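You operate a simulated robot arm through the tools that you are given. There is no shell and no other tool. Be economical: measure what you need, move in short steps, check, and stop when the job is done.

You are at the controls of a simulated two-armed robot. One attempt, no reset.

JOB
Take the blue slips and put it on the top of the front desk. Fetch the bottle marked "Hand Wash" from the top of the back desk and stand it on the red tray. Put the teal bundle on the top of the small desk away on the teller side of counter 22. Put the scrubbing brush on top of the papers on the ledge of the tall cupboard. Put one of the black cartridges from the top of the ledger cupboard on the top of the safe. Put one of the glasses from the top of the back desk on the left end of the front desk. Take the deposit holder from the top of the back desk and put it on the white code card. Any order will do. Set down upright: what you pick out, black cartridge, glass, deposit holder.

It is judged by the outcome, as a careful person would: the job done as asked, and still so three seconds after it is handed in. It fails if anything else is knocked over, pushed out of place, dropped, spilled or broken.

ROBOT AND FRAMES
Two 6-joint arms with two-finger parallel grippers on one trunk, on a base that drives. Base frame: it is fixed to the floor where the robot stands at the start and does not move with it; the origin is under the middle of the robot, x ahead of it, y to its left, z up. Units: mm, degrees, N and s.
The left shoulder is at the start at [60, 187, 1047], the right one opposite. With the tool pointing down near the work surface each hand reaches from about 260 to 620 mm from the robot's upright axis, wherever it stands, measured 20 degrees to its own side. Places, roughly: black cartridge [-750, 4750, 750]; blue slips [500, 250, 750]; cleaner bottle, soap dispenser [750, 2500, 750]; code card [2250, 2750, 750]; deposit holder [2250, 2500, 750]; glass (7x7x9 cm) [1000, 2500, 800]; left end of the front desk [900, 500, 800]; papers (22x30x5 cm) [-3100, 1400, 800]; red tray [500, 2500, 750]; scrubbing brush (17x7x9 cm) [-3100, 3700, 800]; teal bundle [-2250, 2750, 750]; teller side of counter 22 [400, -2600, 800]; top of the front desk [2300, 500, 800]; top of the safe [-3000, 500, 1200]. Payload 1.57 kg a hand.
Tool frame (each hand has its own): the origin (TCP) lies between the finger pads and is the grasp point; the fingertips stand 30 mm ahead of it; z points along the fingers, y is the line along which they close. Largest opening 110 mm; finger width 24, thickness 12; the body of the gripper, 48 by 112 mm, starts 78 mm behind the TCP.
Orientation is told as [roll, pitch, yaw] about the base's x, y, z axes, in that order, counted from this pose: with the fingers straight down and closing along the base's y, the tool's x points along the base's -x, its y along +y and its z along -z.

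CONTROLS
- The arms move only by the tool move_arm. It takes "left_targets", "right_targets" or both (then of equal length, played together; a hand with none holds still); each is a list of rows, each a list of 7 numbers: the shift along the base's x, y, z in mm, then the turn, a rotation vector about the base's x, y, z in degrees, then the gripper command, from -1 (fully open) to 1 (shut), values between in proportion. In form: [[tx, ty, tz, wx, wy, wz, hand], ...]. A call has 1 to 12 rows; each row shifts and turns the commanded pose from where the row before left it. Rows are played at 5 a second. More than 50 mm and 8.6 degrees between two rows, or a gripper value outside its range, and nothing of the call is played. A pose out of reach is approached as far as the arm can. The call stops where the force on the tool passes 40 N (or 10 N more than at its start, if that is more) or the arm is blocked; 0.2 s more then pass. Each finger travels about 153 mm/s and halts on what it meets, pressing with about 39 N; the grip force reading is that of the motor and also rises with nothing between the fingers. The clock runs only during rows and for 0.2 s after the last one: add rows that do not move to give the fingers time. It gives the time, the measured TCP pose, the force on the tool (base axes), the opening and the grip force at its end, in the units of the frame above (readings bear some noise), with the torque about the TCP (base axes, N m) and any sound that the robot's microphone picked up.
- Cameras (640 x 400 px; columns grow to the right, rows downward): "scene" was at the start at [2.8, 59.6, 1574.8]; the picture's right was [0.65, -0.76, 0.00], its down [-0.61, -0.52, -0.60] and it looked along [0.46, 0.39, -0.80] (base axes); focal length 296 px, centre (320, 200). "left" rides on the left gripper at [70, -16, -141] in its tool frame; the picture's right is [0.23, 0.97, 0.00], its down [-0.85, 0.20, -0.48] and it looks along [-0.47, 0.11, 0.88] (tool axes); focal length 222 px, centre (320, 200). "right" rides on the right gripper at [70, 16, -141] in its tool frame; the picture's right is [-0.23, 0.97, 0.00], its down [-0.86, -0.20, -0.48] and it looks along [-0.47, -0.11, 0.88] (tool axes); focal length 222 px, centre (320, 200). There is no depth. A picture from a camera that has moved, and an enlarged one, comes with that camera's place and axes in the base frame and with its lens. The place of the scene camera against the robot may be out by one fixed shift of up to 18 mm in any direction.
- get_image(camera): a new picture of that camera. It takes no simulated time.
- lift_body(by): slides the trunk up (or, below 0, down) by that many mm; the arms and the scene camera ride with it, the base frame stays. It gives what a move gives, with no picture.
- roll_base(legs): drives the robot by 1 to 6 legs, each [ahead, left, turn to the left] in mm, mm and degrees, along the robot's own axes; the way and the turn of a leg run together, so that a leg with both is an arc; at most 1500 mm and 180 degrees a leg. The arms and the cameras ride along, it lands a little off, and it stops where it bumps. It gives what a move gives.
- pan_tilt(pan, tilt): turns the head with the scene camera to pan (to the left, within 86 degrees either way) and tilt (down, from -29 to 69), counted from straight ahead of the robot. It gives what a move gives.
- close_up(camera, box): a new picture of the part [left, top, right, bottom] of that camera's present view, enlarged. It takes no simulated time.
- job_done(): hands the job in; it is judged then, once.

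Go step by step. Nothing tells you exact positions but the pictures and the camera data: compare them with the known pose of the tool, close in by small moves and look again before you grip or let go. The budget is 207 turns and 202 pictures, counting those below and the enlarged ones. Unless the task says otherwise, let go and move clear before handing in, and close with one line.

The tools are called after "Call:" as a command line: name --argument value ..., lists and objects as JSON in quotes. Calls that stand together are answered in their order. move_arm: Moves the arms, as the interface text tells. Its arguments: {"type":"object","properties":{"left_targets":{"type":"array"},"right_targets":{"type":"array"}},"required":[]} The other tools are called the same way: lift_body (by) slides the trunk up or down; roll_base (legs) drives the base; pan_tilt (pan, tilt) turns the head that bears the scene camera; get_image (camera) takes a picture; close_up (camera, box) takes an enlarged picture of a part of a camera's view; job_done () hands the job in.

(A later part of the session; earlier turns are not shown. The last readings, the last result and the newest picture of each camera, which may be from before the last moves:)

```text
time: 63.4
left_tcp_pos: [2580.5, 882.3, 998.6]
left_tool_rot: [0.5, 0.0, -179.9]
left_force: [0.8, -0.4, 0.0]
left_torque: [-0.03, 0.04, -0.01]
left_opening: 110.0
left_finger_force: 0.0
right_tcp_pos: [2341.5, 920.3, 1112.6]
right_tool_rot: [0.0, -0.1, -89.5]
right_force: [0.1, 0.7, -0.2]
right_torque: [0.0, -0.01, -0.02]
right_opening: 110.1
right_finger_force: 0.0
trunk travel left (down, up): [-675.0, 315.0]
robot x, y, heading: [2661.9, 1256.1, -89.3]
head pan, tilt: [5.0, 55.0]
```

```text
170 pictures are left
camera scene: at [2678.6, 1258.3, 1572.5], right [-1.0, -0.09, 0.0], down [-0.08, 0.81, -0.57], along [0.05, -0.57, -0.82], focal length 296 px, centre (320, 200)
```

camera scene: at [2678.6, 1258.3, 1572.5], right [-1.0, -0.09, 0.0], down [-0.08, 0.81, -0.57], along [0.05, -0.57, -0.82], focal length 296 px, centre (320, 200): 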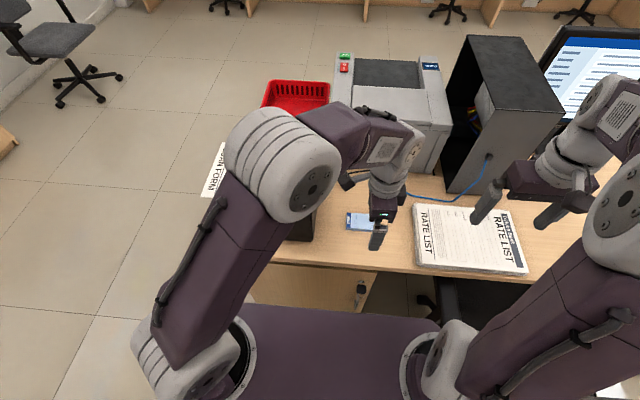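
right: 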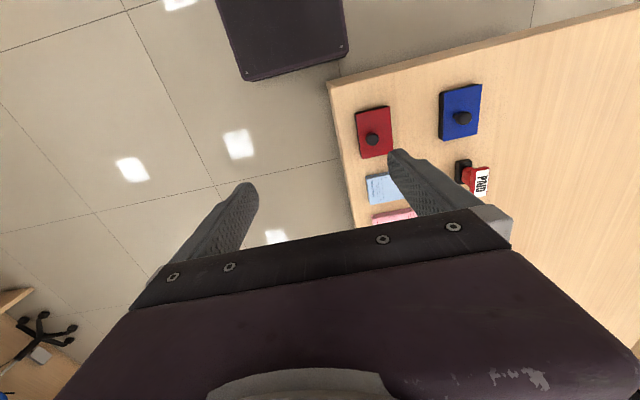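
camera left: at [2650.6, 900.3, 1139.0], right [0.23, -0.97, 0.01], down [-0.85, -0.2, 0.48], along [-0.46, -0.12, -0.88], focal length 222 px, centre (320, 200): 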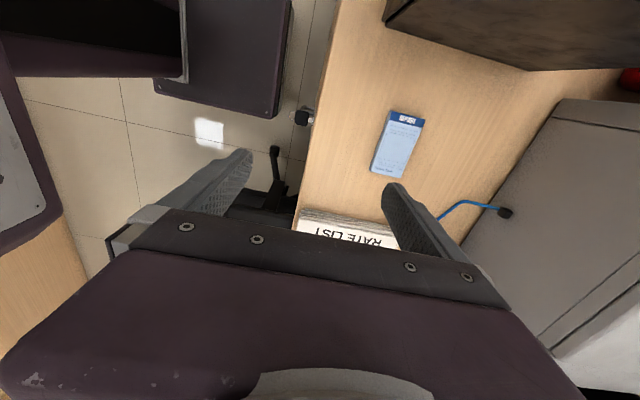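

The slips are on the front desk. Next is the deposit holder on the back desk: back off, turn round, and look.

Call:
roll_base --legs '[[-420, 0, 0], [0, 0, 179.5]]'

Call:
pan_tilt --pan 25 --tilt 35

Call:
get_image --camera "scene"

```text
time: 73.3
left_tcp_pos: [2745.6, 2053.2, 998.1]
left_tool_rot: [0.2, 0.2, 0.6]
left_force: [-0.5, 0.1, -0.6]
left_torque: [0.0, 0.0, -0.01]
left_opening: 110.0
left_finger_force: 0.0
right_tcp_pos: [2984.6, 2014.3, 1111.5]
right_tool_rot: [0.0, 0.0, 90.8]
right_force: [-0.5, 0.7, -0.4]
right_torque: [-0.03, 0.01, 0.01]
right_opening: 110.1
right_finger_force: 0.0
trunk travel left (down, up): [-675.0, 315.0]
robot x, y, heading: [2662.6, 1673.7, 91.0]
head pan, tilt: [5.0, 55.0]
```

```text
time: 74.2
left_tcp_pos: [2744.9, 2053.6, 998.0]
left_tool_rot: [0.2, 0.1, 0.5]
left_force: [0.4, -0.5, -0.9]
left_torque: [0.01, -0.01, 0.05]
left_opening: 109.9
left_finger_force: 0.1
right_tcp_pos: [2984.4, 2015.7, 1111.5]
right_tool_rot: [0.0, 0.0, 90.8]
right_force: [0.2, 0.3, -0.3]
right_torque: [-0.02, 0.01, 0.01]
right_opening: 109.8
right_finger_force: 0.0
trunk travel left (down, up): [-675.0, 315.0]
robot x, y, heading: [2663.8, 1676.1, 90.6]
head pan, tilt: [25.0, 35.0]
```

```text
169 pictures are left
camera scene: at [2632.1, 1706.7, 1600.6], right [0.9, 0.43, 0.0], down [0.25, -0.52, -0.82], along [-0.36, 0.74, -0.57], focal length 296 px, centre (320, 200)
```

scene: 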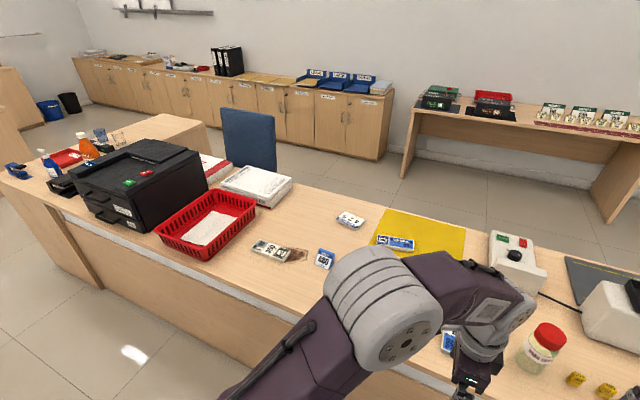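

I see the back desk with mats, cards and small holders. Zooming in to identify the deposit holder and the code card.

Call:
close_up --camera "scene" --box '[220, 150, 440, 290]'

Call:
get_image --camera "left"

```text
2.86 times, centred on (330, 220) of scene
camera zoom: at [2632.1, 1706.7, 1600.6], right [0.9, 0.43, 0.0], down [0.25, -0.52, -0.82], along [-0.36, 0.74, -0.57], focal length 844 px, centre (291, 143)
```

zoom: 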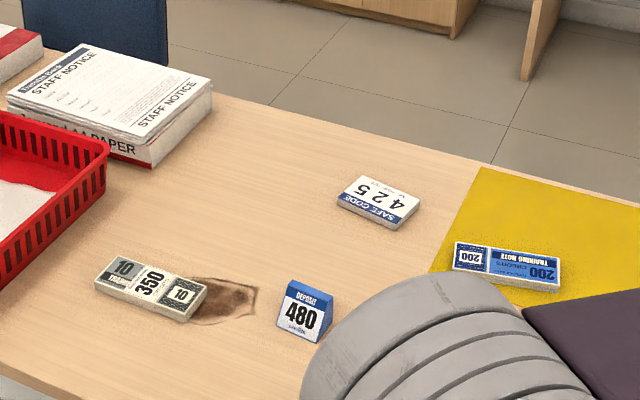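

```text
167 pictures are left
camera left: at [2676.4, 2035.9, 1138.3], right [-0.24, 0.97, 0.0], down [0.85, 0.21, 0.48], along [0.46, 0.12, -0.88], focal length 222 px, centre (320, 200)
```

left: 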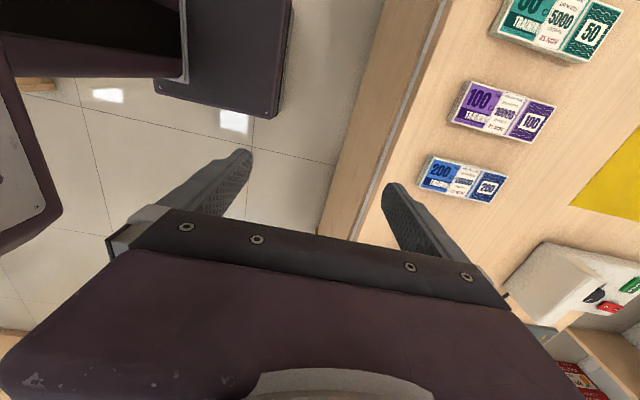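

The deposit holder ("DEPOSIT 480", tent-shaped) is at ≈[2297,2413], and the white "SAFE CODE 425" card at ≈[2296,2713]. I'll line up for the left hand and turn it so that the fingers close along x.

Call:
roll_base --legs '[[0, 187, -0.7], [230, 0, 0]]'

Call:
move_arm --left_targets '[[0, 0, 5, 0, 0, 8.2, -1], [0, 0, 5, 0, 0, 8.2, -1], [0, 0, 5, 0, 0, 8.2, -1], [0, 0, 5, 0, 0, 8.2, -1], [0, 0, 0, 0, 0, 8.2, -1], [0, 0, 0, 0, 0, 8.2, -1], [0, 0, 0, 0, 0, 8.2, -1], [0, 0, 0, 0, 0, 8.2, -1], [0, 0, 0, 0, 0, 8.2, -1], [0, 0, 0, 0, 0, 8.2, -1], [0, 0, 0, 0, 0, 8.2, -1]]'

Call:
pan_tilt --pan 10 --tilt 50

Call:
get_image --camera "scene"

Call:
get_image --camera "left"

```text
time: 77.0
left_tcp_pos: [2565.6, 2282.7, 1000.1]
left_tool_rot: [0.4, 0.1, -0.4]
left_force: [0.3, -0.7, 0.6]
left_torque: [0.01, -0.01, 0.01]
left_opening: 110.2
left_finger_force: 0.0
right_tcp_pos: [2805.5, 2240.9, 1111.7]
right_tool_rot: [0.0, 0.0, 89.9]
right_force: [0.4, 0.3, -0.4]
right_torque: [0.01, 0.01, 0.0]
right_opening: 109.7
right_finger_force: 0.1
trunk travel left (down, up): [-675.0, 315.0]
robot x, y, heading: [2476.5, 1910.1, 89.8]
head pan, tilt: [25.0, 35.0]
```

```text
time: 79.4
left_tcp_pos: [2565.7, 2281.8, 1018.7]
left_tool_rot: [0.3, 0.1, 90.0]
left_force: [0.1, -0.1, -0.5]
left_torque: [0.03, 0.01, 0.01]
left_opening: 110.1
left_finger_force: 0.1
right_tcp_pos: [2805.6, 2242.3, 1111.6]
right_tool_rot: [0.0, 0.0, 89.9]
right_force: [0.1, 0.0, 0.4]
right_torque: [0.03, 0.0, 0.02]
right_opening: 109.9
right_finger_force: 0.1
trunk travel left (down, up): [-675.0, 315.0]
robot x, y, heading: [2474.9, 1906.9, 90.0]
head pan, tilt: [25.0, 35.0]
```

```text
time: 80.2
left_tcp_pos: [2566.1, 2281.9, 1019.2]
left_tool_rot: [0.1, 0.1, 89.8]
left_force: [0.0, -0.9, 0.1]
left_torque: [0.01, 0.01, -0.01]
left_opening: 110.0
left_finger_force: 0.0
right_tcp_pos: [2804.5, 2242.1, 1111.6]
right_tool_rot: [0.0, -0.1, 89.9]
right_force: [0.1, 0.6, 0.0]
right_torque: [0.03, -0.03, 0.0]
right_opening: 110.1
right_finger_force: 0.0
trunk travel left (down, up): [-675.0, 315.0]
robot x, y, heading: [2473.9, 1907.8, 89.9]
head pan, tilt: [10.0, 50.0]
```

```text
166 pictures are left
camera scene: at [2470.2, 1934.9, 1579.0], right [0.99, 0.17, 0.0], down [0.13, -0.75, -0.64], along [-0.11, 0.63, -0.77], focal length 296 px, centre (320, 200)
```

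scene: 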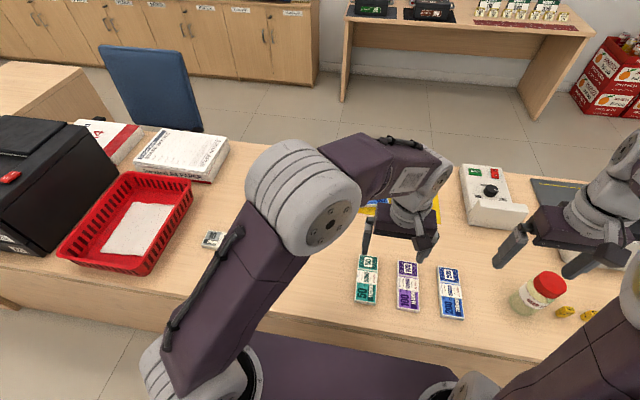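

```text
165 pictures are left
camera left: at [2582.7, 2213.8, 1158.5], right [-0.97, -0.22, 0.0], down [-0.19, 0.86, 0.48], along [-0.11, 0.46, -0.88], focal length 222 px, centre (320, 200)
```

left: 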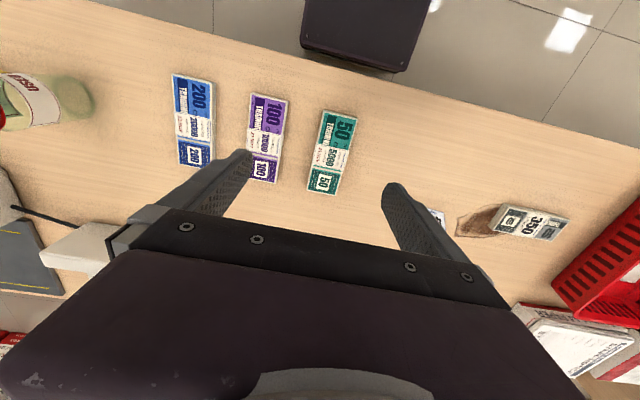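

Moving the left hand over the holder's estimated place to look closely.

Call:
move_arm --left_targets '[[-45, 8, 0, 0, 0, 0, -1], [-45, 10, 0, 0, 0, 0, -1], [-45, 15, 0, 0, 0, 0, -1], [-45, 15, 0, 0, 0, 0, -1], [-45, 15, 0, 0, 0, 0, -1], [-44, 15, 0, 0, 0, 0, -1], [0, 0, 0, 0, 0, 0, -1]]'

Call:
get_image --camera "left"

```text
time: 81.8
left_tcp_pos: [2296.9, 2358.1, 1018.1]
left_tool_rot: [0.2, 0.1, 89.8]
left_force: [0.6, 0.2, 0.0]
left_torque: [0.04, 0.02, -0.02]
left_opening: 110.0
left_finger_force: 0.0
right_tcp_pos: [2805.6, 2240.5, 1111.4]
right_tool_rot: [0.0, 0.1, 89.8]
right_force: [0.3, 1.1, -0.2]
right_torque: [0.0, 0.02, 0.05]
right_opening: 109.9
right_finger_force: 0.1
trunk travel left (down, up): [-675.0, 315.0]
robot x, y, heading: [2476.4, 1905.0, 89.6]
head pan, tilt: [10.0, 50.0]
```

```text
164 pictures are left
camera left: at [2313.1, 2290.6, 1157.7], right [-0.97, -0.22, 0.01], down [-0.19, 0.86, 0.48], along [-0.11, 0.46, -0.88], focal length 222 px, centre (320, 200)
```

left: 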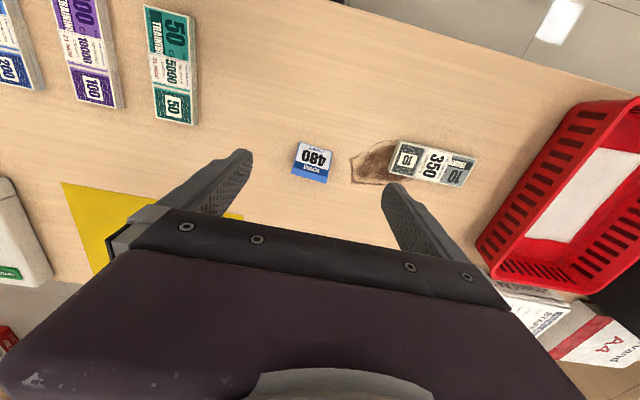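

The holder is 67 mm wide, centre ≈[2295,2430], with its face along x. I'll move over it and lower to just above.

Call:
move_arm --left_targets '[[-1, 35, 0, 0, 0, 0, -0.8], [0, 32, -20, 0, 0, 0, -0.8], [0, 0, -45, 0, 0, 0, -0.8], [0, 0, -45, 0, 0, 0, -0.8], [0, 0, -40, 0, 0, 0, -0.8], [0, 0, -15, 0, 0, 0, -0.8], [0, 0, 0, 0, 0, 0, -0.8]]'

Call:
get_image --camera "left"

Call:
pan_tilt --pan 40 --tilt 50

Call:
get_image --camera "scene"

```text
time: 83.4
left_tcp_pos: [2295.4, 2427.9, 851.8]
left_tool_rot: [0.2, 0.1, 89.8]
left_force: [0.3, 0.2, 0.3]
left_torque: [-0.03, 0.0, 0.01]
left_opening: 99.0
left_finger_force: 0.0
right_tcp_pos: [2806.6, 2241.4, 1111.2]
right_tool_rot: [-0.1, 0.0, 89.9]
right_force: [-0.1, 0.7, 1.2]
right_torque: [0.03, -0.02, 0.03]
right_opening: 109.9
right_finger_force: 0.2
trunk travel left (down, up): [-675.0, 315.0]
robot x, y, heading: [2477.8, 1908.1, 89.7]
head pan, tilt: [10.0, 50.0]
```

```text
163 pictures are left
camera left: at [2312.6, 2358.9, 992.0], right [-0.97, -0.22, 0.0], down [-0.19, 0.86, 0.48], along [-0.11, 0.46, -0.88], focal length 222 px, centre (320, 200)
```

left: 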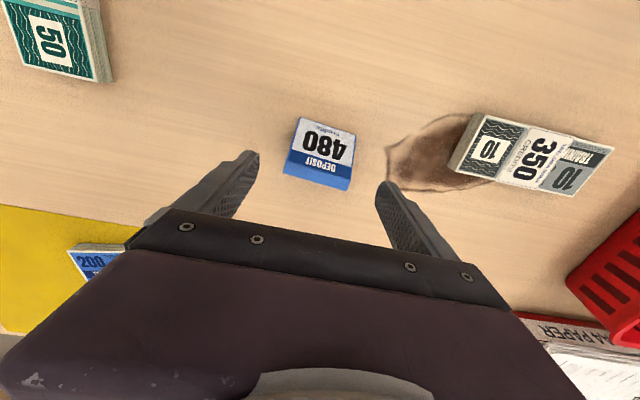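

```text
time: 84.4
left_tcp_pos: [2295.4, 2428.5, 852.2]
left_tool_rot: [0.2, 0.1, 89.8]
left_force: [-0.1, 0.3, 0.3]
left_torque: [0.0, 0.0, 0.0]
left_opening: 98.8
left_finger_force: 0.0
right_tcp_pos: [2804.8, 2241.5, 1112.1]
right_tool_rot: [0.0, 0.0, 89.9]
right_force: [0.5, -0.5, 0.0]
right_torque: [-0.04, -0.02, 0.01]
right_opening: 110.2
right_finger_force: 0.2
trunk travel left (down, up): [-675.0, 315.0]
robot x, y, heading: [2482.3, 1906.7, 89.8]
head pan, tilt: [40.0, 50.0]
```

```text
162 pictures are left
camera scene: at [2434.2, 1918.2, 1579.0], right [0.77, 0.64, 0.0], down [0.49, -0.59, -0.64], along [-0.41, 0.49, -0.77], focal length 296 px, centre (320, 200)
```

scene: 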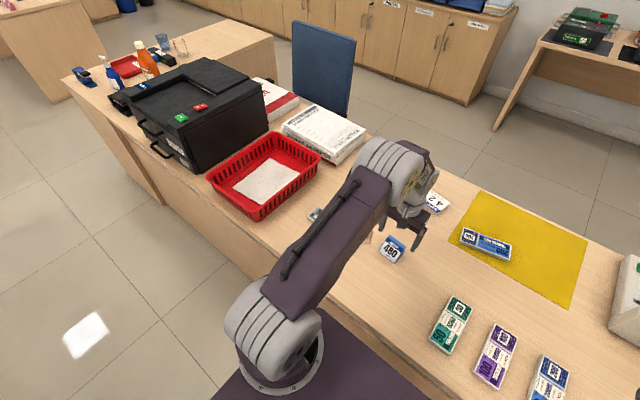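

Fingers straddle the holder. Lower to tips ~10 mm above the desk, then close.

Call:
move_arm --left_targets '[[0, 0, -20, 0, 0, 0, -0.8], [0, 0, -20, 0, 0, 0, -0.8], [0, 0, -15, 0, 0, 0, -0.8], [0, 0, -7, 0, 0, 0, -0.8], [0, 0, 0, 0, 0, 0, -0.8]]'

Call:
close_up --camera "left" --box '[180, 60, 480, 260]'

Call:
close_up --camera "scene" --box '[340, 190, 460, 280]'

```text
time: 85.6
left_tcp_pos: [2295.4, 2428.4, 791.7]
left_tool_rot: [0.2, 0.0, 89.7]
left_force: [-0.4, -0.5, -0.5]
left_torque: [-0.02, -0.02, -0.01]
left_opening: 98.7
left_finger_force: 0.0
right_tcp_pos: [2805.2, 2241.1, 1112.5]
right_tool_rot: [0.0, 0.0, 89.9]
right_force: [0.0, 0.4, -0.4]
right_torque: [0.02, 0.01, -0.02]
right_opening: 109.9
right_finger_force: 0.0
trunk travel left (down, up): [-675.0, 315.0]
robot x, y, heading: [2477.9, 1908.2, 90.2]
head pan, tilt: [40.0, 50.0]
```

```text
2.00 times, centred on (330, 160) of left
camera zoom: at [2313.0, 2359.6, 931.4], right [-0.97, -0.22, 0.0], down [-0.19, 0.86, 0.48], along [-0.11, 0.46, -0.88], focal length 444 px, centre (300, 280)
```

zoom: 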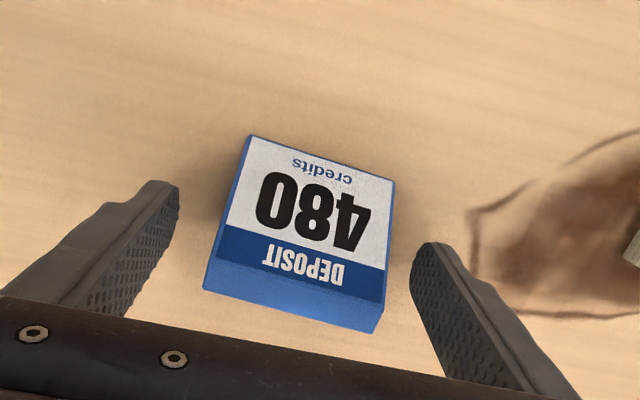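

```text
4.44 times, centred on (400, 235) of scene
camera zoom: at [2434.2, 1918.1, 1579.0], right [0.77, 0.64, 0.0], down [0.49, -0.59, -0.64], along [-0.41, 0.49, -0.77], focal length 1314 px, centre (-36, 44)
```

zoom: 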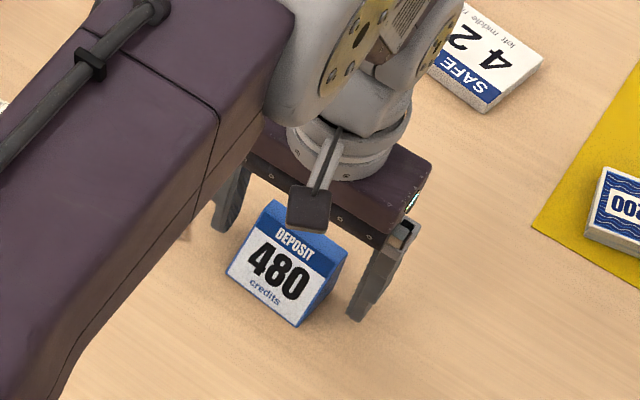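

Well placed; shift 4 mm back, close and check the grip.

Call:
move_arm --left_targets '[[0, -4, 0, 0, 0, 0, -0.8], [0, 0, 0, 0, 0, 0, -0.4], [0, 0, 0, 0, 0, 0, 0], [0, 0, 0, 0, 0, 0, 0.2], [0, 0, 0, 0, 0, 0, 0.2]]'

Call:
close_up --camera "left" --box '[180, 60, 480, 260]'

```text
time: 86.8
left_tcp_pos: [2296.6, 2423.1, 792.4]
left_tool_rot: [0.4, 0.1, 89.8]
left_force: [0.3, 0.2, 2.0]
left_torque: [0.03, 0.1, 0.0]
left_opening: 64.2
left_finger_force: 39.0
right_tcp_pos: [2805.1, 2240.9, 1112.1]
right_tool_rot: [0.1, 0.0, 89.9]
right_force: [-0.4, 0.3, -1.0]
right_torque: [0.01, 0.02, -0.01]
right_opening: 110.1
right_finger_force: 0.0
trunk travel left (down, up): [-675.0, 315.0]
robot x, y, heading: [2478.7, 1905.5, 89.8]
head pan, tilt: [40.0, 50.0]
```

```text
2.00 times, centred on (330, 160) of left
camera zoom: at [2313.2, 2354.9, 931.9], right [-0.97, -0.22, 0.0], down [-0.19, 0.86, 0.48], along [-0.11, 0.47, -0.88], focal length 444 px, centre (300, 280)
```

zoom: 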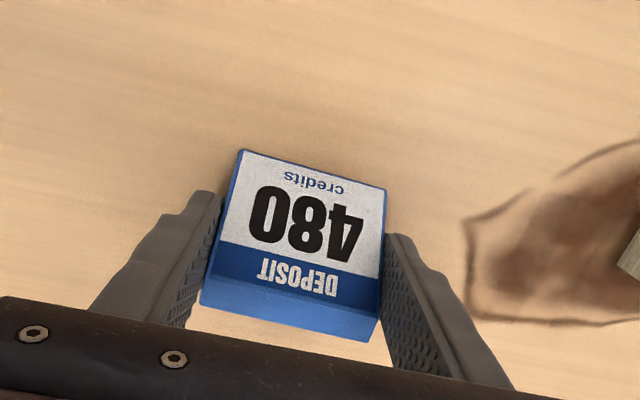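

The holder is gripped. The card is out of reach from this side (≈800 mm), so I'll lift and drive round the desk's east end to place it from behind.

Call:
move_arm --left_targets '[[0, 0, 4, 0, 0, 0, 0.3], [0, 0, 15, 0, 0, 0, 0.3], [0, 0, 40, 0, 0, 0, 0.3], [0, 0, 50, 0, 0, 0, 0.3], [0, -10, 50, 0, 0, 0, 0.3], [10, -45, 50, 0, 0, 0, 0.3], [20, -45, 10, 0, 0, 0, 0.3]]'

Call:
roll_base --legs '[[-260, 0, 0], [0, -1500, 0]]'

Call:
pan_tilt --pan 0 --tilt 25

Call:
get_image --camera "scene"

Call:
get_image --camera "left"

```text
refused: row 5 steps farther than a row can; nothing moved
```

```text
time: 95.7
left_tcp_pos: [3834.3, 2149.2, 792.2]
left_tool_rot: [0.2, 0.1, 88.2]
left_force: [0.4, -0.1, -0.2]
left_torque: [-0.02, 0.05, -0.01]
left_opening: 63.2
left_finger_force: 39.2
right_tcp_pos: [4337.6, 1952.0, 1111.9]
right_tool_rot: [0.0, 0.0, 88.2]
right_force: [0.3, 0.0, 0.4]
right_torque: [0.01, -0.01, -0.03]
right_opening: 110.0
right_finger_force: 0.0
trunk travel left (down, up): [-675.0, 315.0]
robot x, y, heading: [4005.2, 1628.0, 88.3]
head pan, tilt: [40.0, 50.0]
```

```text
time: 96.8
left_tcp_pos: [3834.7, 2148.5, 791.8]
left_tool_rot: [0.3, 0.1, 88.2]
left_force: [-0.3, 0.3, -1.2]
left_torque: [0.0, -0.01, 0.02]
left_opening: 63.3
left_finger_force: 39.4
right_tcp_pos: [4337.9, 1952.2, 1110.9]
right_tool_rot: [-0.1, 0.0, 88.2]
right_force: [-0.5, -0.1, 0.8]
right_torque: [0.05, 0.02, 0.01]
right_opening: 110.0
right_finger_force: 0.0
trunk travel left (down, up): [-675.0, 315.0]
robot x, y, heading: [4002.3, 1623.4, 88.1]
head pan, tilt: [0.0, 25.0]
```

```text
158 pictures are left
camera scene: at [4008.1, 1671.7, 1616.4], right [1.0, -0.03, 0.0], down [-0.01, -0.42, -0.91], along [0.03, 0.91, -0.42], focal length 296 px, centre (320, 200)
```

scene: 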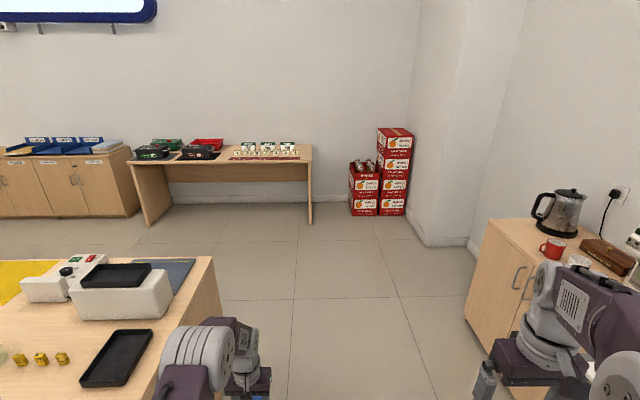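

```text
157 pictures are left
camera left: at [3849.5, 2079.9, 931.6], right [-0.98, -0.2, 0.0], down [-0.17, 0.86, 0.48], along [-0.1, 0.47, -0.88], focal length 222 px, centre (320, 200)
```

left: 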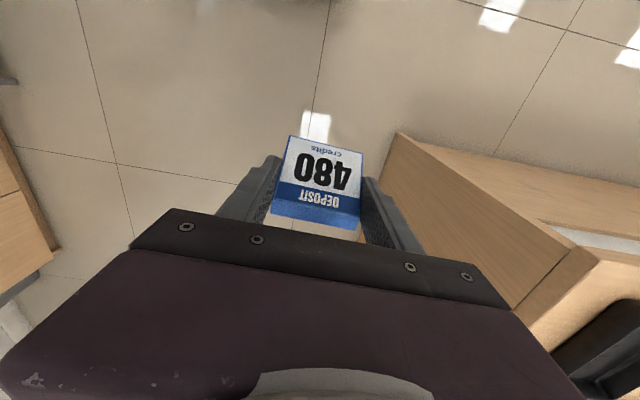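

A mistake: the lift was refused and the base moved with the holder still low; luckily it slid along the desk's bare front edge and is still gripped. I'll lift now and check the desk items for disturbance.

Call:
move_arm --left_targets '[[0, 0, 20, 0, 0, 0, 0.3], [0, 0, 45, 0, 0, 0, 0.3], [0, 0, 45, 0, 0, 0, 0.3], [0, -10, 45, 0, 0, 0, 0.3], [0, -30, 40, 0, 0, 0, 0.3], [0, -45, 10, 0, 0, 0, 0.3], [0, -45, 10, 0, 0, 0, 0.3]]'

Call:
pan_tilt --pan 65 --tilt 25

Call:
get_image --camera "scene"

Call:
close_up --camera "left" --box '[220, 100, 420, 260]'

```text
time: 98.4
left_tcp_pos: [3835.9, 2017.2, 1005.8]
left_tool_rot: [0.3, 0.0, 88.2]
left_force: [-0.1, -0.7, 0.1]
left_torque: [0.07, 0.0, 0.01]
left_opening: 63.2
left_finger_force: 39.1
right_tcp_pos: [4338.6, 1951.1, 1112.7]
right_tool_rot: [0.0, -0.2, 88.2]
right_force: [0.4, -1.4, -0.7]
right_torque: [-0.01, -0.02, 0.01]
right_opening: 110.1
right_finger_force: 0.1
trunk travel left (down, up): [-675.0, 315.0]
robot x, y, heading: [4000.0, 1631.3, 88.4]
head pan, tilt: [0.0, 25.0]
```

```text
time: 99.8
left_tcp_pos: [3835.6, 2020.2, 1005.9]
left_tool_rot: [0.3, 0.1, 88.1]
left_force: [0.1, -1.0, -0.8]
left_torque: [-0.01, 0.01, 0.0]
left_opening: 63.2
left_finger_force: 38.9
right_tcp_pos: [4337.9, 1952.4, 1111.3]
right_tool_rot: [0.1, 0.0, 88.3]
right_force: [0.7, -0.1, -0.2]
right_torque: [-0.02, 0.01, 0.01]
right_opening: 110.2
right_finger_force: 0.2
trunk travel left (down, up): [-675.0, 315.0]
robot x, y, heading: [3999.8, 1628.7, 88.3]
head pan, tilt: [65.0, 25.0]
```

```text
156 pictures are left
camera scene: at [3923.2, 1621.3, 1616.5], right [0.45, 0.89, 0.0], down [0.38, -0.19, -0.91], along [-0.81, 0.41, -0.42], focal length 296 px, centre (320, 200)
```

scene: 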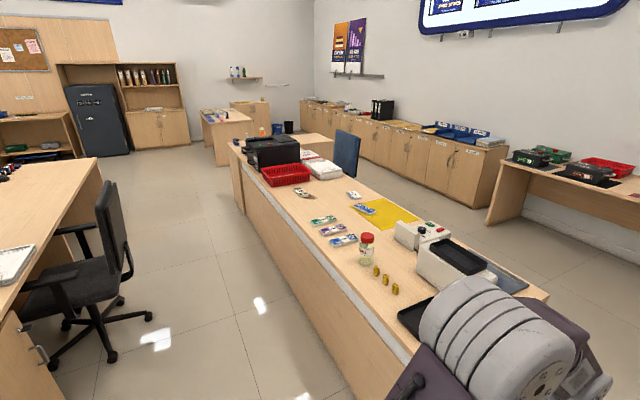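

```text
2.50 times, centred on (320, 180) of left
camera zoom: at [3849.6, 1950.8, 1146.1], right [-0.98, -0.2, 0.0], down [-0.17, 0.86, 0.48], along [-0.1, 0.47, -0.88], focal length 555 px, centre (320, 250)
```

zoom: 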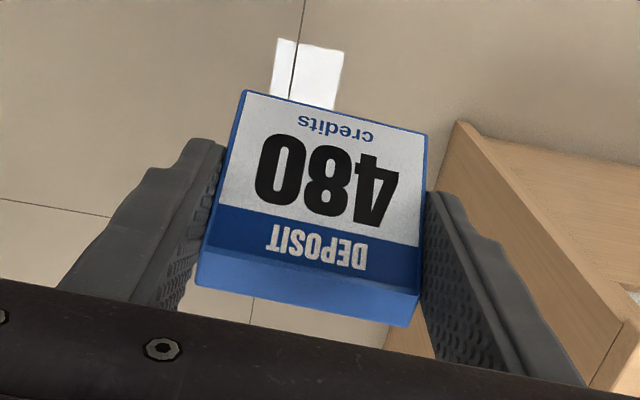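

Everything on the desk looks undisturbed and the holder is secure. Driving round behind the desk.

Call:
roll_base --legs '[[0, 0, 1.7], [1000, 0, 0], [800, 0, 0], [0, 0, 180], [0, -1000, 0], [0, -800, 0]]'

Call:
pan_tilt --pan 5 --tilt 45

Call:
get_image --camera "scene"

```text
time: 125.2
left_tcp_pos: [2430.4, 2924.8, 1005.0]
left_tool_rot: [0.2, 0.1, -85.4]
left_force: [1.0, 0.3, -0.5]
left_torque: [0.0, 0.01, 0.02]
left_opening: 63.2
left_finger_force: 39.2
right_tcp_pos: [1922.2, 2935.3, 1112.2]
right_tool_rot: [0.0, 0.0, -85.4]
right_force: [-0.6, -0.1, 1.0]
right_torque: [0.0, 0.01, -0.02]
right_opening: 109.8
right_finger_force: 0.0
trunk travel left (down, up): [-675.0, 315.0]
robot x, y, heading: [2225.2, 3290.7, -85.4]
head pan, tilt: [65.0, 25.0]
```

```text
time: 126.5
left_tcp_pos: [2429.6, 2924.1, 1006.1]
left_tool_rot: [0.2, 0.1, -85.5]
left_force: [0.3, -0.3, 0.2]
left_torque: [0.04, -0.02, 0.01]
left_opening: 63.3
left_finger_force: 39.2
right_tcp_pos: [1922.9, 2935.8, 1111.0]
right_tool_rot: [0.0, 0.0, -85.4]
right_force: [0.4, 1.1, -0.2]
right_torque: [-0.02, 0.0, -0.01]
right_opening: 109.8
right_finger_force: 0.0
trunk travel left (down, up): [-675.0, 315.0]
robot x, y, heading: [2222.3, 3294.5, -85.3]
head pan, tilt: [5.0, 45.0]
```

```text
154 pictures are left
camera scene: at [2236.9, 3286.2, 1585.9], right [-0.99, -0.17, 0.0], down [-0.12, 0.7, -0.71], along [0.12, -0.7, -0.71], focal length 296 px, centre (320, 200)
```

scene: 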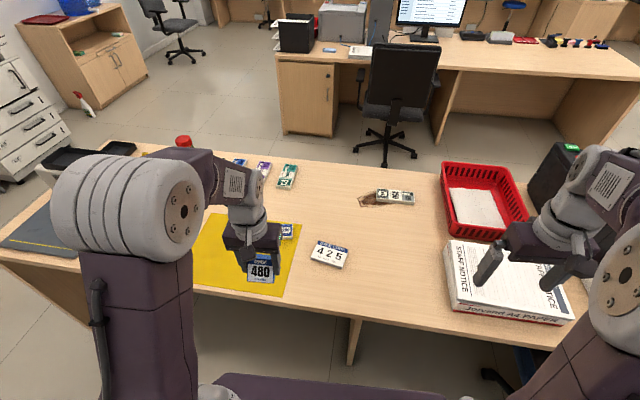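

The card lies at ≈[2302,2712]. I'll square up and approach slightly, then measure it with the wrist camera.

Call:
roll_base --legs '[[0, 0, -4.6], [75, -75, 0]]'

Call:
get_image --camera "scene"

Call:
get_image --camera "left"

```text
time: 128.1
left_tcp_pos: [2327.3, 2834.8, 1006.2]
left_tool_rot: [0.2, 0.1, -90.0]
left_force: [-0.1, -0.2, 0.1]
left_torque: [0.0, 0.01, -0.01]
left_opening: 63.8
left_finger_force: 38.9
right_tcp_pos: [1822.5, 2885.7, 1110.3]
right_tool_rot: [0.1, 0.0, -90.0]
right_force: [0.4, 0.5, 0.4]
right_torque: [0.0, -0.01, 0.02]
right_opening: 110.1
right_finger_force: 0.1
trunk travel left (down, up): [-675.0, 315.0]
robot x, y, heading: [2150.0, 3224.1, -90.0]
head pan, tilt: [5.0, 45.0]
```

```text
153 pictures are left
camera scene: at [2162.4, 3211.7, 1585.9], right [-1.0, -0.09, 0.0], down [-0.06, 0.7, -0.71], along [0.06, -0.7, -0.71], focal length 296 px, centre (320, 200)
```

scene: 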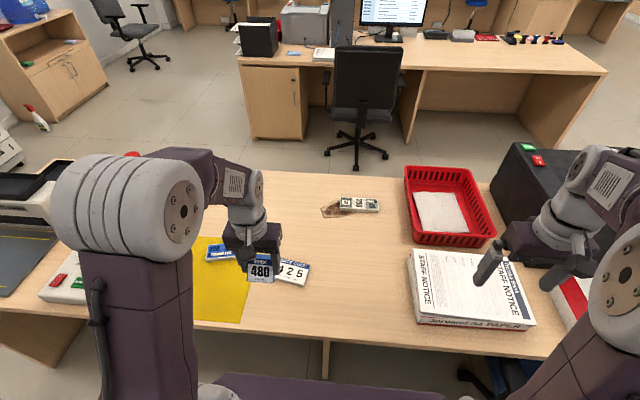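

```text
152 pictures are left
camera left: at [2310.4, 2905.4, 1146.3], right [0.97, 0.23, 0.0], down [0.2, -0.86, 0.48], along [0.11, -0.46, -0.88], focal length 222 px, centre (320, 200)
```

left: 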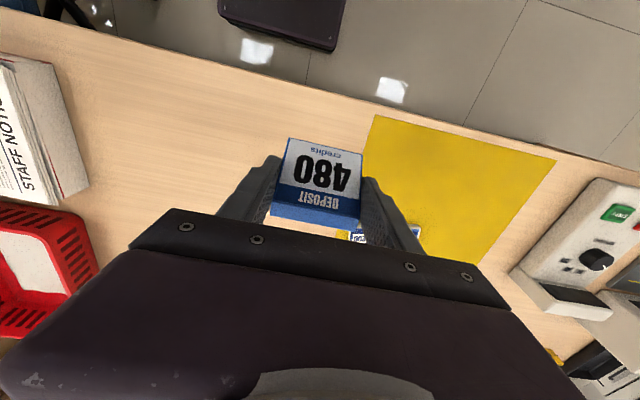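

The card is partly hidden; I'll shift the hand aside briefly to see the card's outline.

Call:
move_arm --left_targets '[[45, 0, 0, 0, 0, 0, 0.3], [45, 0, 0, 0, 0, 0, 0.3], [45, 0, 0, 0, 0, 0, 0.3]]'

Call:
close_up --camera "scene" --box '[200, 210, 360, 310]'

```text
time: 128.9
left_tcp_pos: [2462.3, 2834.3, 1008.4]
left_tool_rot: [0.2, 0.2, -90.1]
left_force: [0.7, 0.8, -1.0]
left_torque: [0.02, 0.05, 0.0]
left_opening: 63.3
left_finger_force: 38.5
right_tcp_pos: [1822.5, 2885.5, 1111.0]
right_tool_rot: [-0.1, -0.1, -90.1]
right_force: [-0.1, 0.7, 1.2]
right_torque: [-0.01, 0.01, -0.01]
right_opening: 110.1
right_finger_force: 0.1
trunk travel left (down, up): [-675.0, 315.0]
robot x, y, heading: [2147.5, 3219.9, -90.1]
head pan, tilt: [5.0, 45.0]
```

```text
4.00 times, centred on (280, 260) of scene
camera zoom: at [2163.5, 3210.7, 1585.9], right [-1.0, -0.09, 0.0], down [-0.06, 0.7, -0.71], along [0.06, -0.7, -0.71], focal length 1182 px, centre (480, -40)
```

zoom: 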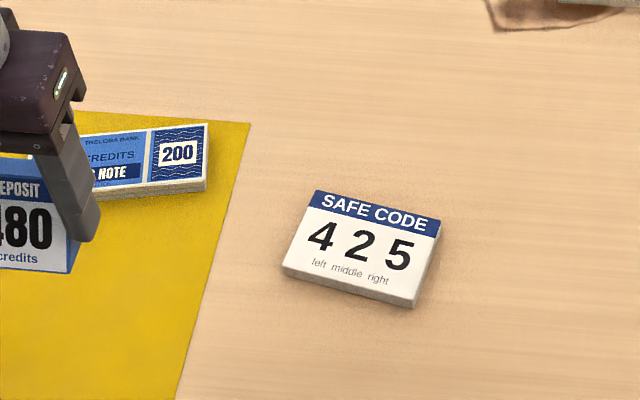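

Scene estimate: card centre ≈[2299,2720], long side turned −10°. To refine it, I'll view it from the wrist camera with the hand beside the card.

Call:
move_arm --left_targets '[[-20, -30, 0, 0, 0, 0, 0.3], [-20, -35, 0, 0, 0, 0, 0.3], [-20, -35, 0, 0, 0, 0, 0.3], [0, 0, 0, 0, 0, 0, 0.3]]'

Call:
get_image --camera "left"

```text
time: 129.9
left_tcp_pos: [2399.5, 2735.0, 1007.6]
left_tool_rot: [0.2, 0.1, -90.0]
left_force: [0.5, -0.2, -1.0]
left_torque: [-0.02, -0.01, -0.02]
left_opening: 63.3
left_finger_force: 39.1
right_tcp_pos: [1822.5, 2887.7, 1111.5]
right_tool_rot: [0.0, 0.1, -90.0]
right_force: [-0.7, -0.1, -1.0]
right_torque: [0.03, -0.04, 0.01]
right_opening: 110.0
right_finger_force: 0.1
trunk travel left (down, up): [-675.0, 315.0]
robot x, y, heading: [2150.3, 3220.3, -89.8]
head pan, tilt: [5.0, 45.0]
```

```text
150 pictures are left
camera left: at [2383.4, 2805.3, 1147.3], right [0.97, 0.23, 0.0], down [0.2, -0.86, 0.48], along [0.11, -0.46, -0.88], focal length 222 px, centre (320, 200)
```

left: 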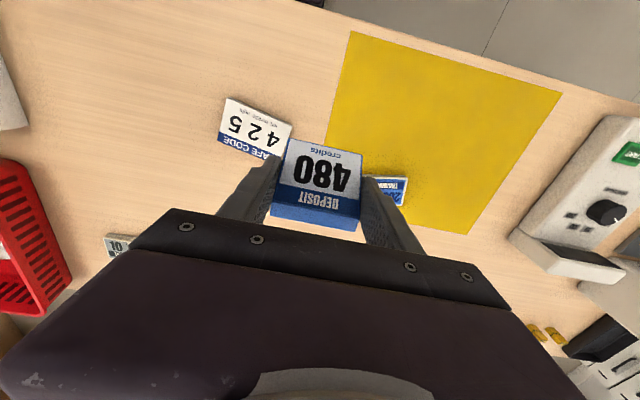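

Wrist view gives card centre ≈[2294,2705], turned −11°. (The scene camera reads y about 14 mm too large.) I'll turn the hand −11° and come over it.

Call:
move_arm --left_targets '[[-35, -10, 0, 0, 0, -3.7, 0.3], [-35, -10, 0, 0, 0, -3.7, 0.3], [-35, -11, -40, 0, 0, -3.6, 0.3], [0, 0, -45, 0, 0, 0, 0.3], [0, 0, -45, 0, 0, 0, 0.3], [0, 0, -30, 0, 0, 0, 0.3], [0, 0, 0, 0, 0, 0, 0.3]]'

Call:
get_image --camera "left"

Call:
close_up --camera "scene" --box '[200, 210, 360, 310]'

```text
refused: row 3 steps farther than a row can; nothing moved
```

```text
149 pictures are left
camera left: at [2383.4, 2805.3, 1147.3], right [0.97, 0.23, 0.0], down [0.2, -0.86, 0.48], along [0.11, -0.46, -0.88], focal length 222 px, centre (320, 200)
```

left: 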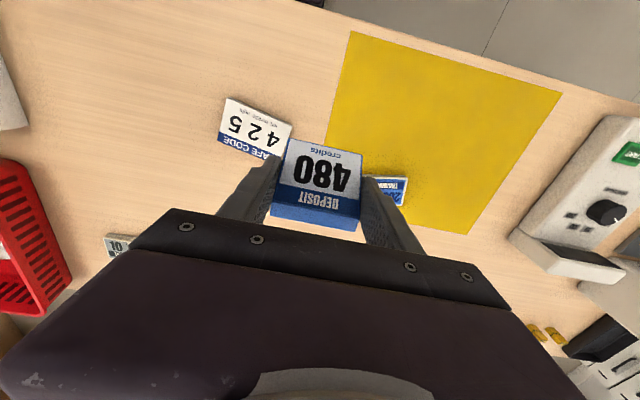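

```text
4.00 times, centred on (280, 260) of scene
camera zoom: at [2162.5, 3211.8, 1585.9], right [-1.0, -0.09, 0.0], down [-0.06, 0.7, -0.71], along [0.06, -0.7, -0.71], focal length 1182 px, centre (480, -40)
```

zoom: 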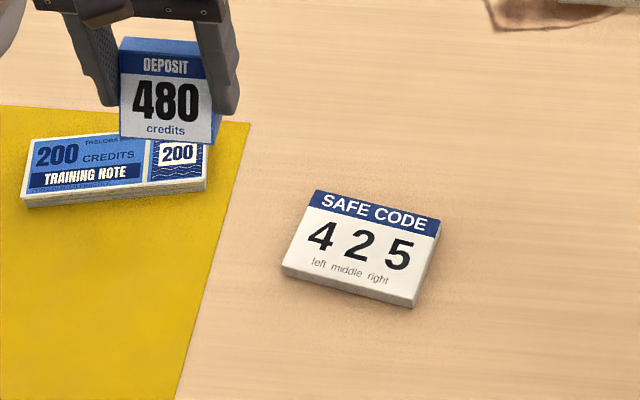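

A row was too long; resending with shorter steps.

Call:
move_arm --left_targets '[[-35, -10, 0, 0, 0, -3.7, 0.3], [-35, -10, 0, 0, 0, -3.7, 0.3], [-35, -11, 0, 0, 0, -3.6, 0.3], [0, 0, -45, 0, 0, 0, 0.3], [0, 0, -45, 0, 0, 0, 0.3], [0, 0, -45, 0, 0, 0, 0.3], [0, 0, -25, 0, 0, 0, 0.3], [0, 0, 0, 0, 0, 0, 0.3]]'

Call:
get_image --camera "left"

Call:
close_up --camera "scene" --box '[200, 210, 360, 310]'

```text
time: 131.7
left_tcp_pos: [2296.2, 2705.2, 844.9]
left_tool_rot: [0.2, 0.1, -101.0]
left_force: [0.4, 0.5, -0.4]
left_torque: [-0.01, -0.01, -0.02]
left_opening: 63.2
left_finger_force: 39.4
right_tcp_pos: [1822.2, 2886.4, 1110.7]
right_tool_rot: [0.0, 0.0, -89.9]
right_force: [0.1, 0.3, 0.1]
right_torque: [0.01, 0.0, -0.02]
right_opening: 110.2
right_finger_force: 0.1
trunk travel left (down, up): [-675.0, 315.0]
robot x, y, heading: [2148.7, 3222.0, -90.0]
head pan, tilt: [5.0, 45.0]
```

```text
147 pictures are left
camera left: at [2293.8, 2777.5, 985.1], right [1.0, 0.04, 0.0], down [0.03, -0.88, 0.48], along [0.02, -0.48, -0.88], focal length 222 px, centre (320, 200)
```

left: 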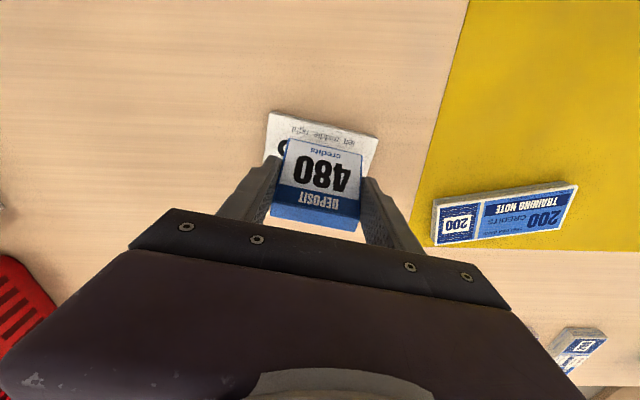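

```text
4.00 times, centred on (280, 260) of scene
camera zoom: at [2162.1, 3211.5, 1585.9], right [-1.0, -0.09, 0.0], down [-0.06, 0.7, -0.71], along [0.06, -0.7, -0.71], focal length 1182 px, centre (480, -40)
```

zoom: 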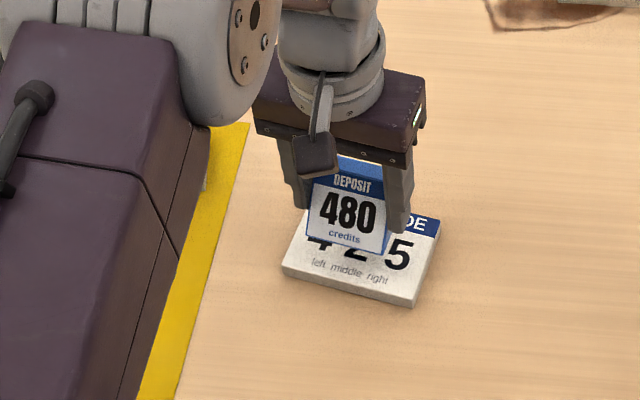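

Centred over the card. Lower to contact.

Call:
move_arm --left_targets '[[-1, -1, -20, 0, 0, 0, 0.3], [0, 0, -10, 0, 0, 0, 0.3], [0, 0, -3, 0, 0, 0, 0.3], [0, 0, -2, 0, 0, 0, 0.3], [0, 0, -2, 0, 0, 0, 0.3], [0, 0, -2, 0, 0, 0, 0.3]]'

Call:
close_up --camera "scene" --box '[200, 210, 360, 310]'

```text
time: 133.1
left_tcp_pos: [2295.4, 2702.3, 806.5]
left_tool_rot: [0.3, 0.1, -101.1]
left_force: [1.1, 0.4, 0.1]
left_torque: [0.03, -0.01, 0.0]
left_opening: 63.4
left_finger_force: 39.6
right_tcp_pos: [1822.9, 2885.6, 1110.6]
right_tool_rot: [0.0, 0.0, -90.0]
right_force: [0.4, -0.3, 0.8]
right_torque: [0.0, -0.02, 0.02]
right_opening: 109.9
right_finger_force: 0.1
trunk travel left (down, up): [-675.0, 315.0]
robot x, y, heading: [2148.4, 3223.8, -90.3]
head pan, tilt: [5.0, 45.0]
```

```text
4.00 times, centred on (280, 260) of scene
camera zoom: at [2162.3, 3211.3, 1585.9], right [-1.0, -0.09, 0.0], down [-0.06, 0.7, -0.71], along [0.06, -0.7, -0.71], focal length 1182 px, centre (480, -40)
```

zoom: 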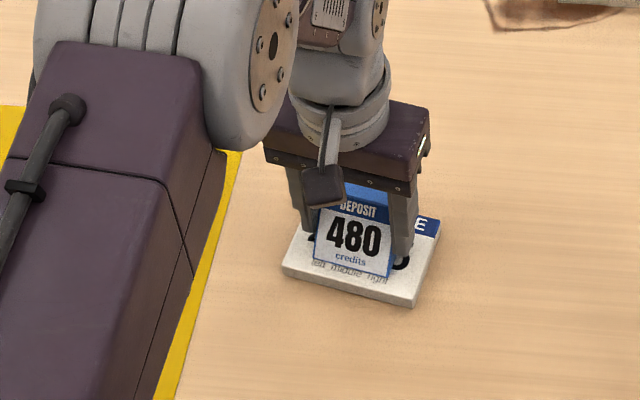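

No contact yet; a few more small steps.

Call:
move_arm --left_targets '[[0, 0, -2, 0, 0, 0, 0.3], [0, 0, -2, 0, 0, 0, 0.3], [0, 0, -1, 0, 0, 0, 0.3], [0, 0, 0, 0, 0, 0, 0.3]]'

```text
time: 134.1
left_tcp_pos: [2295.2, 2702.6, 805.8]
left_tool_rot: [0.3, -0.4, -101.0]
left_force: [1.1, -7.0, 34.9]
left_torque: [-0.15, 0.11, 0.04]
left_opening: 63.5
left_finger_force: 39.1
right_tcp_pos: [1821.1, 2888.1, 1112.3]
right_tool_rot: [0.0, -0.3, -90.0]
right_force: [0.4, -0.7, 0.2]
right_torque: [0.02, -0.02, 0.03]
right_opening: 110.4
right_finger_force: 0.1
trunk travel left (down, up): [-675.0, 315.0]
robot x, y, heading: [2148.3, 3220.6, -90.0]
head pan, tilt: [5.0, 45.0]
```

Firm contact. Unload slightly, release and rise.

Call:
move_arm --left_targets '[[0, 0, 4, 0, 0, 0, 0.3], [0, 0, 0, 0, 0, 0, 0.0], [0, 0, 0, 0, 0, 0, -0.3], [0, 0, 0, 0, 0, 0, -0.6], [0, 0, 0, 0, 0, 0, -0.6], [0, 0, 10, 0, 0, 0, -0.6], [0, 0, 30, 0, 0, 0, -0.6], [0, 0, 45, 0, 0, 0, -0.6], [0, 0, 45, 0, 0, 0, -0.6], [0, 0, 45, 0, 0, 0, -0.6], [0, 0, 30, 0, 0, 0, -0.6], [0, 45, 0, 0, 0, 0, -0.6]]'

Call:
close_up --camera "scene" --box '[200, 210, 360, 310]'

Call:
get_image --camera "left"

```text
time: 136.7
left_tcp_pos: [2295.9, 2749.6, 1011.1]
left_tool_rot: [0.3, 0.0, -101.1]
left_force: [-0.2, -0.4, 0.8]
left_torque: [-0.06, 0.04, 0.01]
left_opening: 88.2
left_finger_force: 0.1
right_tcp_pos: [1821.6, 2888.3, 1112.0]
right_tool_rot: [0.0, -0.2, -90.1]
right_force: [0.0, 0.7, -0.6]
right_torque: [0.02, 0.01, 0.02]
right_opening: 109.9
right_finger_force: 0.0
trunk travel left (down, up): [-675.0, 315.0]
robot x, y, heading: [2149.5, 3221.0, -89.8]
head pan, tilt: [5.0, 45.0]
```

```text
4.00 times, centred on (280, 260) of scene
camera zoom: at [2162.1, 3214.5, 1585.9], right [-1.0, -0.09, 0.0], down [-0.06, 0.7, -0.71], along [0.06, -0.71, -0.71], focal length 1182 px, centre (480, -40)
```

zoom: 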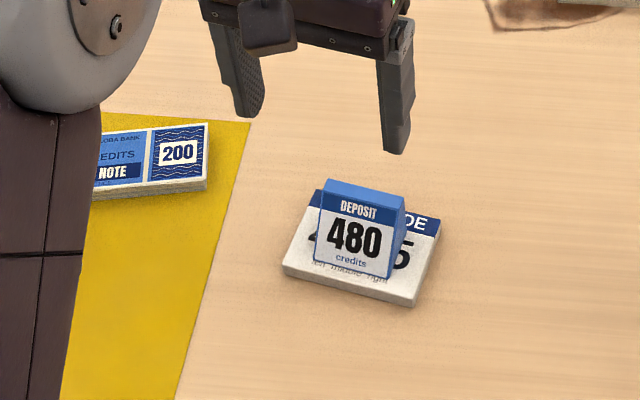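

```text
143 pictures are left
camera left: at [2293.0, 2822.6, 1151.5], right [1.0, 0.04, 0.0], down [0.03, -0.88, 0.48], along [0.02, -0.48, -0.88], focal length 222 px, centre (320, 200)
```

left: 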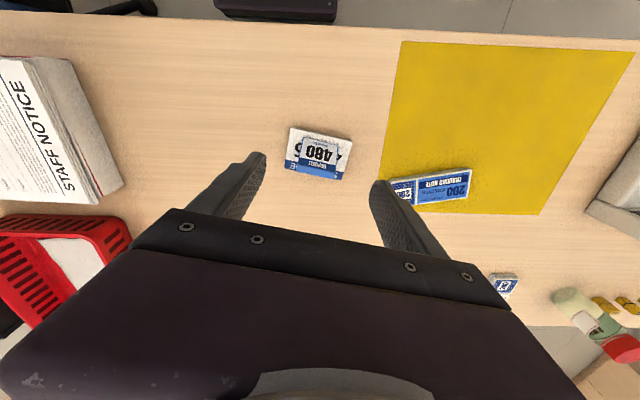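

The deposit holder stands on the code card. Next I'll back off and drive west behind the desk to the ledger cupboard for a cartridge.

Call:
move_arm --left_targets '[[0, 45, 5, 0, 0, 5.5, -0.6], [0, 45, 5, 0, 0, 5.5, -1]]'

Call:
roll_base --legs '[[-700, 0, 0], [0, -1400, 0], [0, -1400, 0]]'

Call:
pan_tilt --pan -60 --tilt 25

Call:
get_image --camera "scene"

```text
time: 137.3
left_tcp_pos: [2296.3, 2840.8, 1021.7]
left_tool_rot: [0.3, -0.1, -89.9]
left_force: [0.5, 0.6, -0.2]
left_torque: [0.0, 0.01, 0.01]
left_opening: 110.1
left_finger_force: 0.1
right_tcp_pos: [1823.0, 2888.7, 1112.9]
right_tool_rot: [0.0, 0.0, -90.1]
right_force: [1.3, -0.2, -0.6]
right_torque: [-0.11, -0.01, -0.02]
right_opening: 110.2
right_finger_force: 0.0
trunk travel left (down, up): [-675.0, 315.0]
robot x, y, heading: [2146.5, 3219.7, -90.0]
head pan, tilt: [5.0, 45.0]
```

```text
time: 154.3
left_tcp_pos: [-486.2, 3533.9, 1021.0]
left_tool_rot: [0.2, 0.0, -89.4]
left_force: [0.2, 0.0, -0.3]
left_torque: [0.03, 0.01, 0.01]
left_opening: 110.0
left_finger_force: 0.1
right_tcp_pos: [-962.3, 3576.6, 1112.2]
right_tool_rot: [0.0, 0.0, -89.5]
right_force: [0.3, 0.4, 1.1]
right_torque: [-0.01, 0.0, 0.0]
right_opening: 110.3
right_finger_force: 0.0
trunk travel left (down, up): [-675.0, 315.0]
robot x, y, heading: [-635.9, 3914.8, -89.6]
head pan, tilt: [5.0, 45.0]
```

```text
time: 155.7
left_tcp_pos: [-488.2, 3534.8, 1019.8]
left_tool_rot: [0.1, 0.1, -89.3]
left_force: [-0.7, -0.9, 0.1]
left_torque: [-0.02, -0.05, 0.0]
left_opening: 110.1
left_finger_force: 0.0
right_tcp_pos: [-962.1, 3575.9, 1111.5]
right_tool_rot: [0.0, 0.0, -89.5]
right_force: [0.3, 0.2, 0.1]
right_torque: [-0.02, -0.03, 0.01]
right_opening: 110.1
right_finger_force: 0.1
trunk travel left (down, up): [-675.0, 315.0]
robot x, y, heading: [-640.6, 3915.1, -89.1]
head pan, tilt: [-60.0, 25.0]
```

```text
142 pictures are left
camera scene: at [-712.2, 3939.0, 1616.4], right [-0.51, 0.86, 0.0], down [0.36, 0.22, -0.91], along [-0.78, -0.46, -0.42], focal length 296 px, centre (320, 200)
```

scene: 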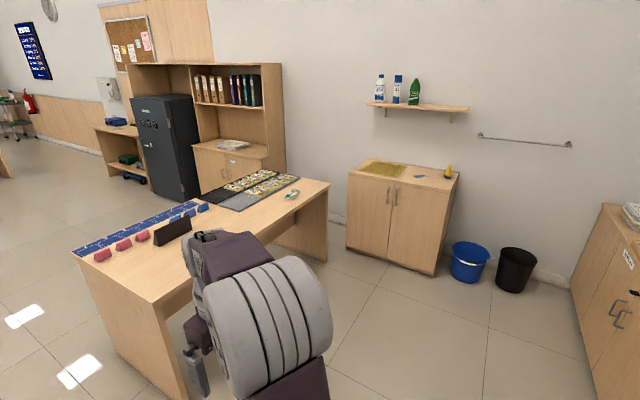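

I see the small desk, safe, tall cupboard and the low cupboard with the brush. Now turn to face the ledger cupboards.

Call:
roll_base --legs '[[0, 0, 179]]'

Call:
pan_tilt --pan 0 --tilt 40

Call:
get_image --camera "scene"

```text
time: 163.4
left_tcp_pos: [-786.1, 4298.9, 1020.3]
left_tool_rot: [0.2, 0.0, 89.9]
left_force: [-0.1, 0.5, 1.3]
left_torque: [0.01, -0.01, 0.02]
left_opening: 110.0
left_finger_force: 0.0
right_tcp_pos: [-310.8, 4248.2, 1111.8]
right_tool_rot: [-0.1, 0.0, 89.9]
right_force: [0.5, -0.4, -0.4]
right_torque: [0.02, -0.01, -0.02]
right_opening: 110.1
right_finger_force: 0.0
trunk travel left (down, up): [-675.0, 315.0]
robot x, y, heading: [-640.2, 3914.7, 90.0]
head pan, tilt: [-60.0, 25.0]
```

```text
time: 164.7
left_tcp_pos: [-785.5, 4297.2, 1020.9]
left_tool_rot: [0.3, 0.1, 89.9]
left_force: [0.2, 0.1, 0.6]
left_torque: [-0.01, -0.01, 0.0]
left_opening: 110.2
left_finger_force: 0.1
right_tcp_pos: [-310.9, 4248.9, 1112.2]
right_tool_rot: [0.0, 0.0, 89.8]
right_force: [0.6, -0.5, -0.3]
right_torque: [0.02, 0.01, -0.01]
right_opening: 110.1
right_finger_force: 0.1
trunk travel left (down, up): [-675.0, 315.0]
robot x, y, heading: [-638.5, 3915.1, 89.8]
head pan, tilt: [0.0, 40.0]
```

```text
141 pictures are left
camera scene: at [-632.1, 3951.2, 1593.2], right [1.0, 0.0, 0.0], down [0.0, -0.64, -0.77], along [0.0, 0.77, -0.64], focal length 296 px, centre (320, 200)
```

scene: 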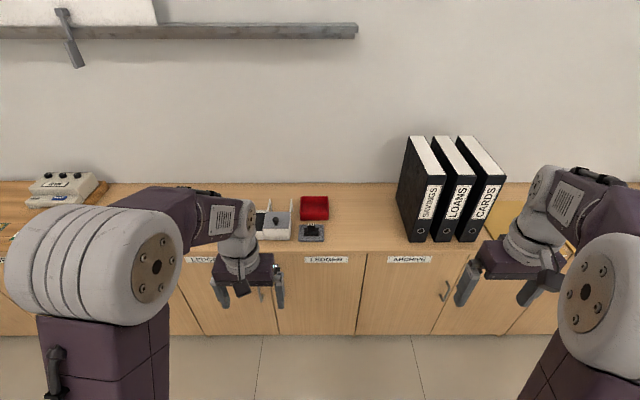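

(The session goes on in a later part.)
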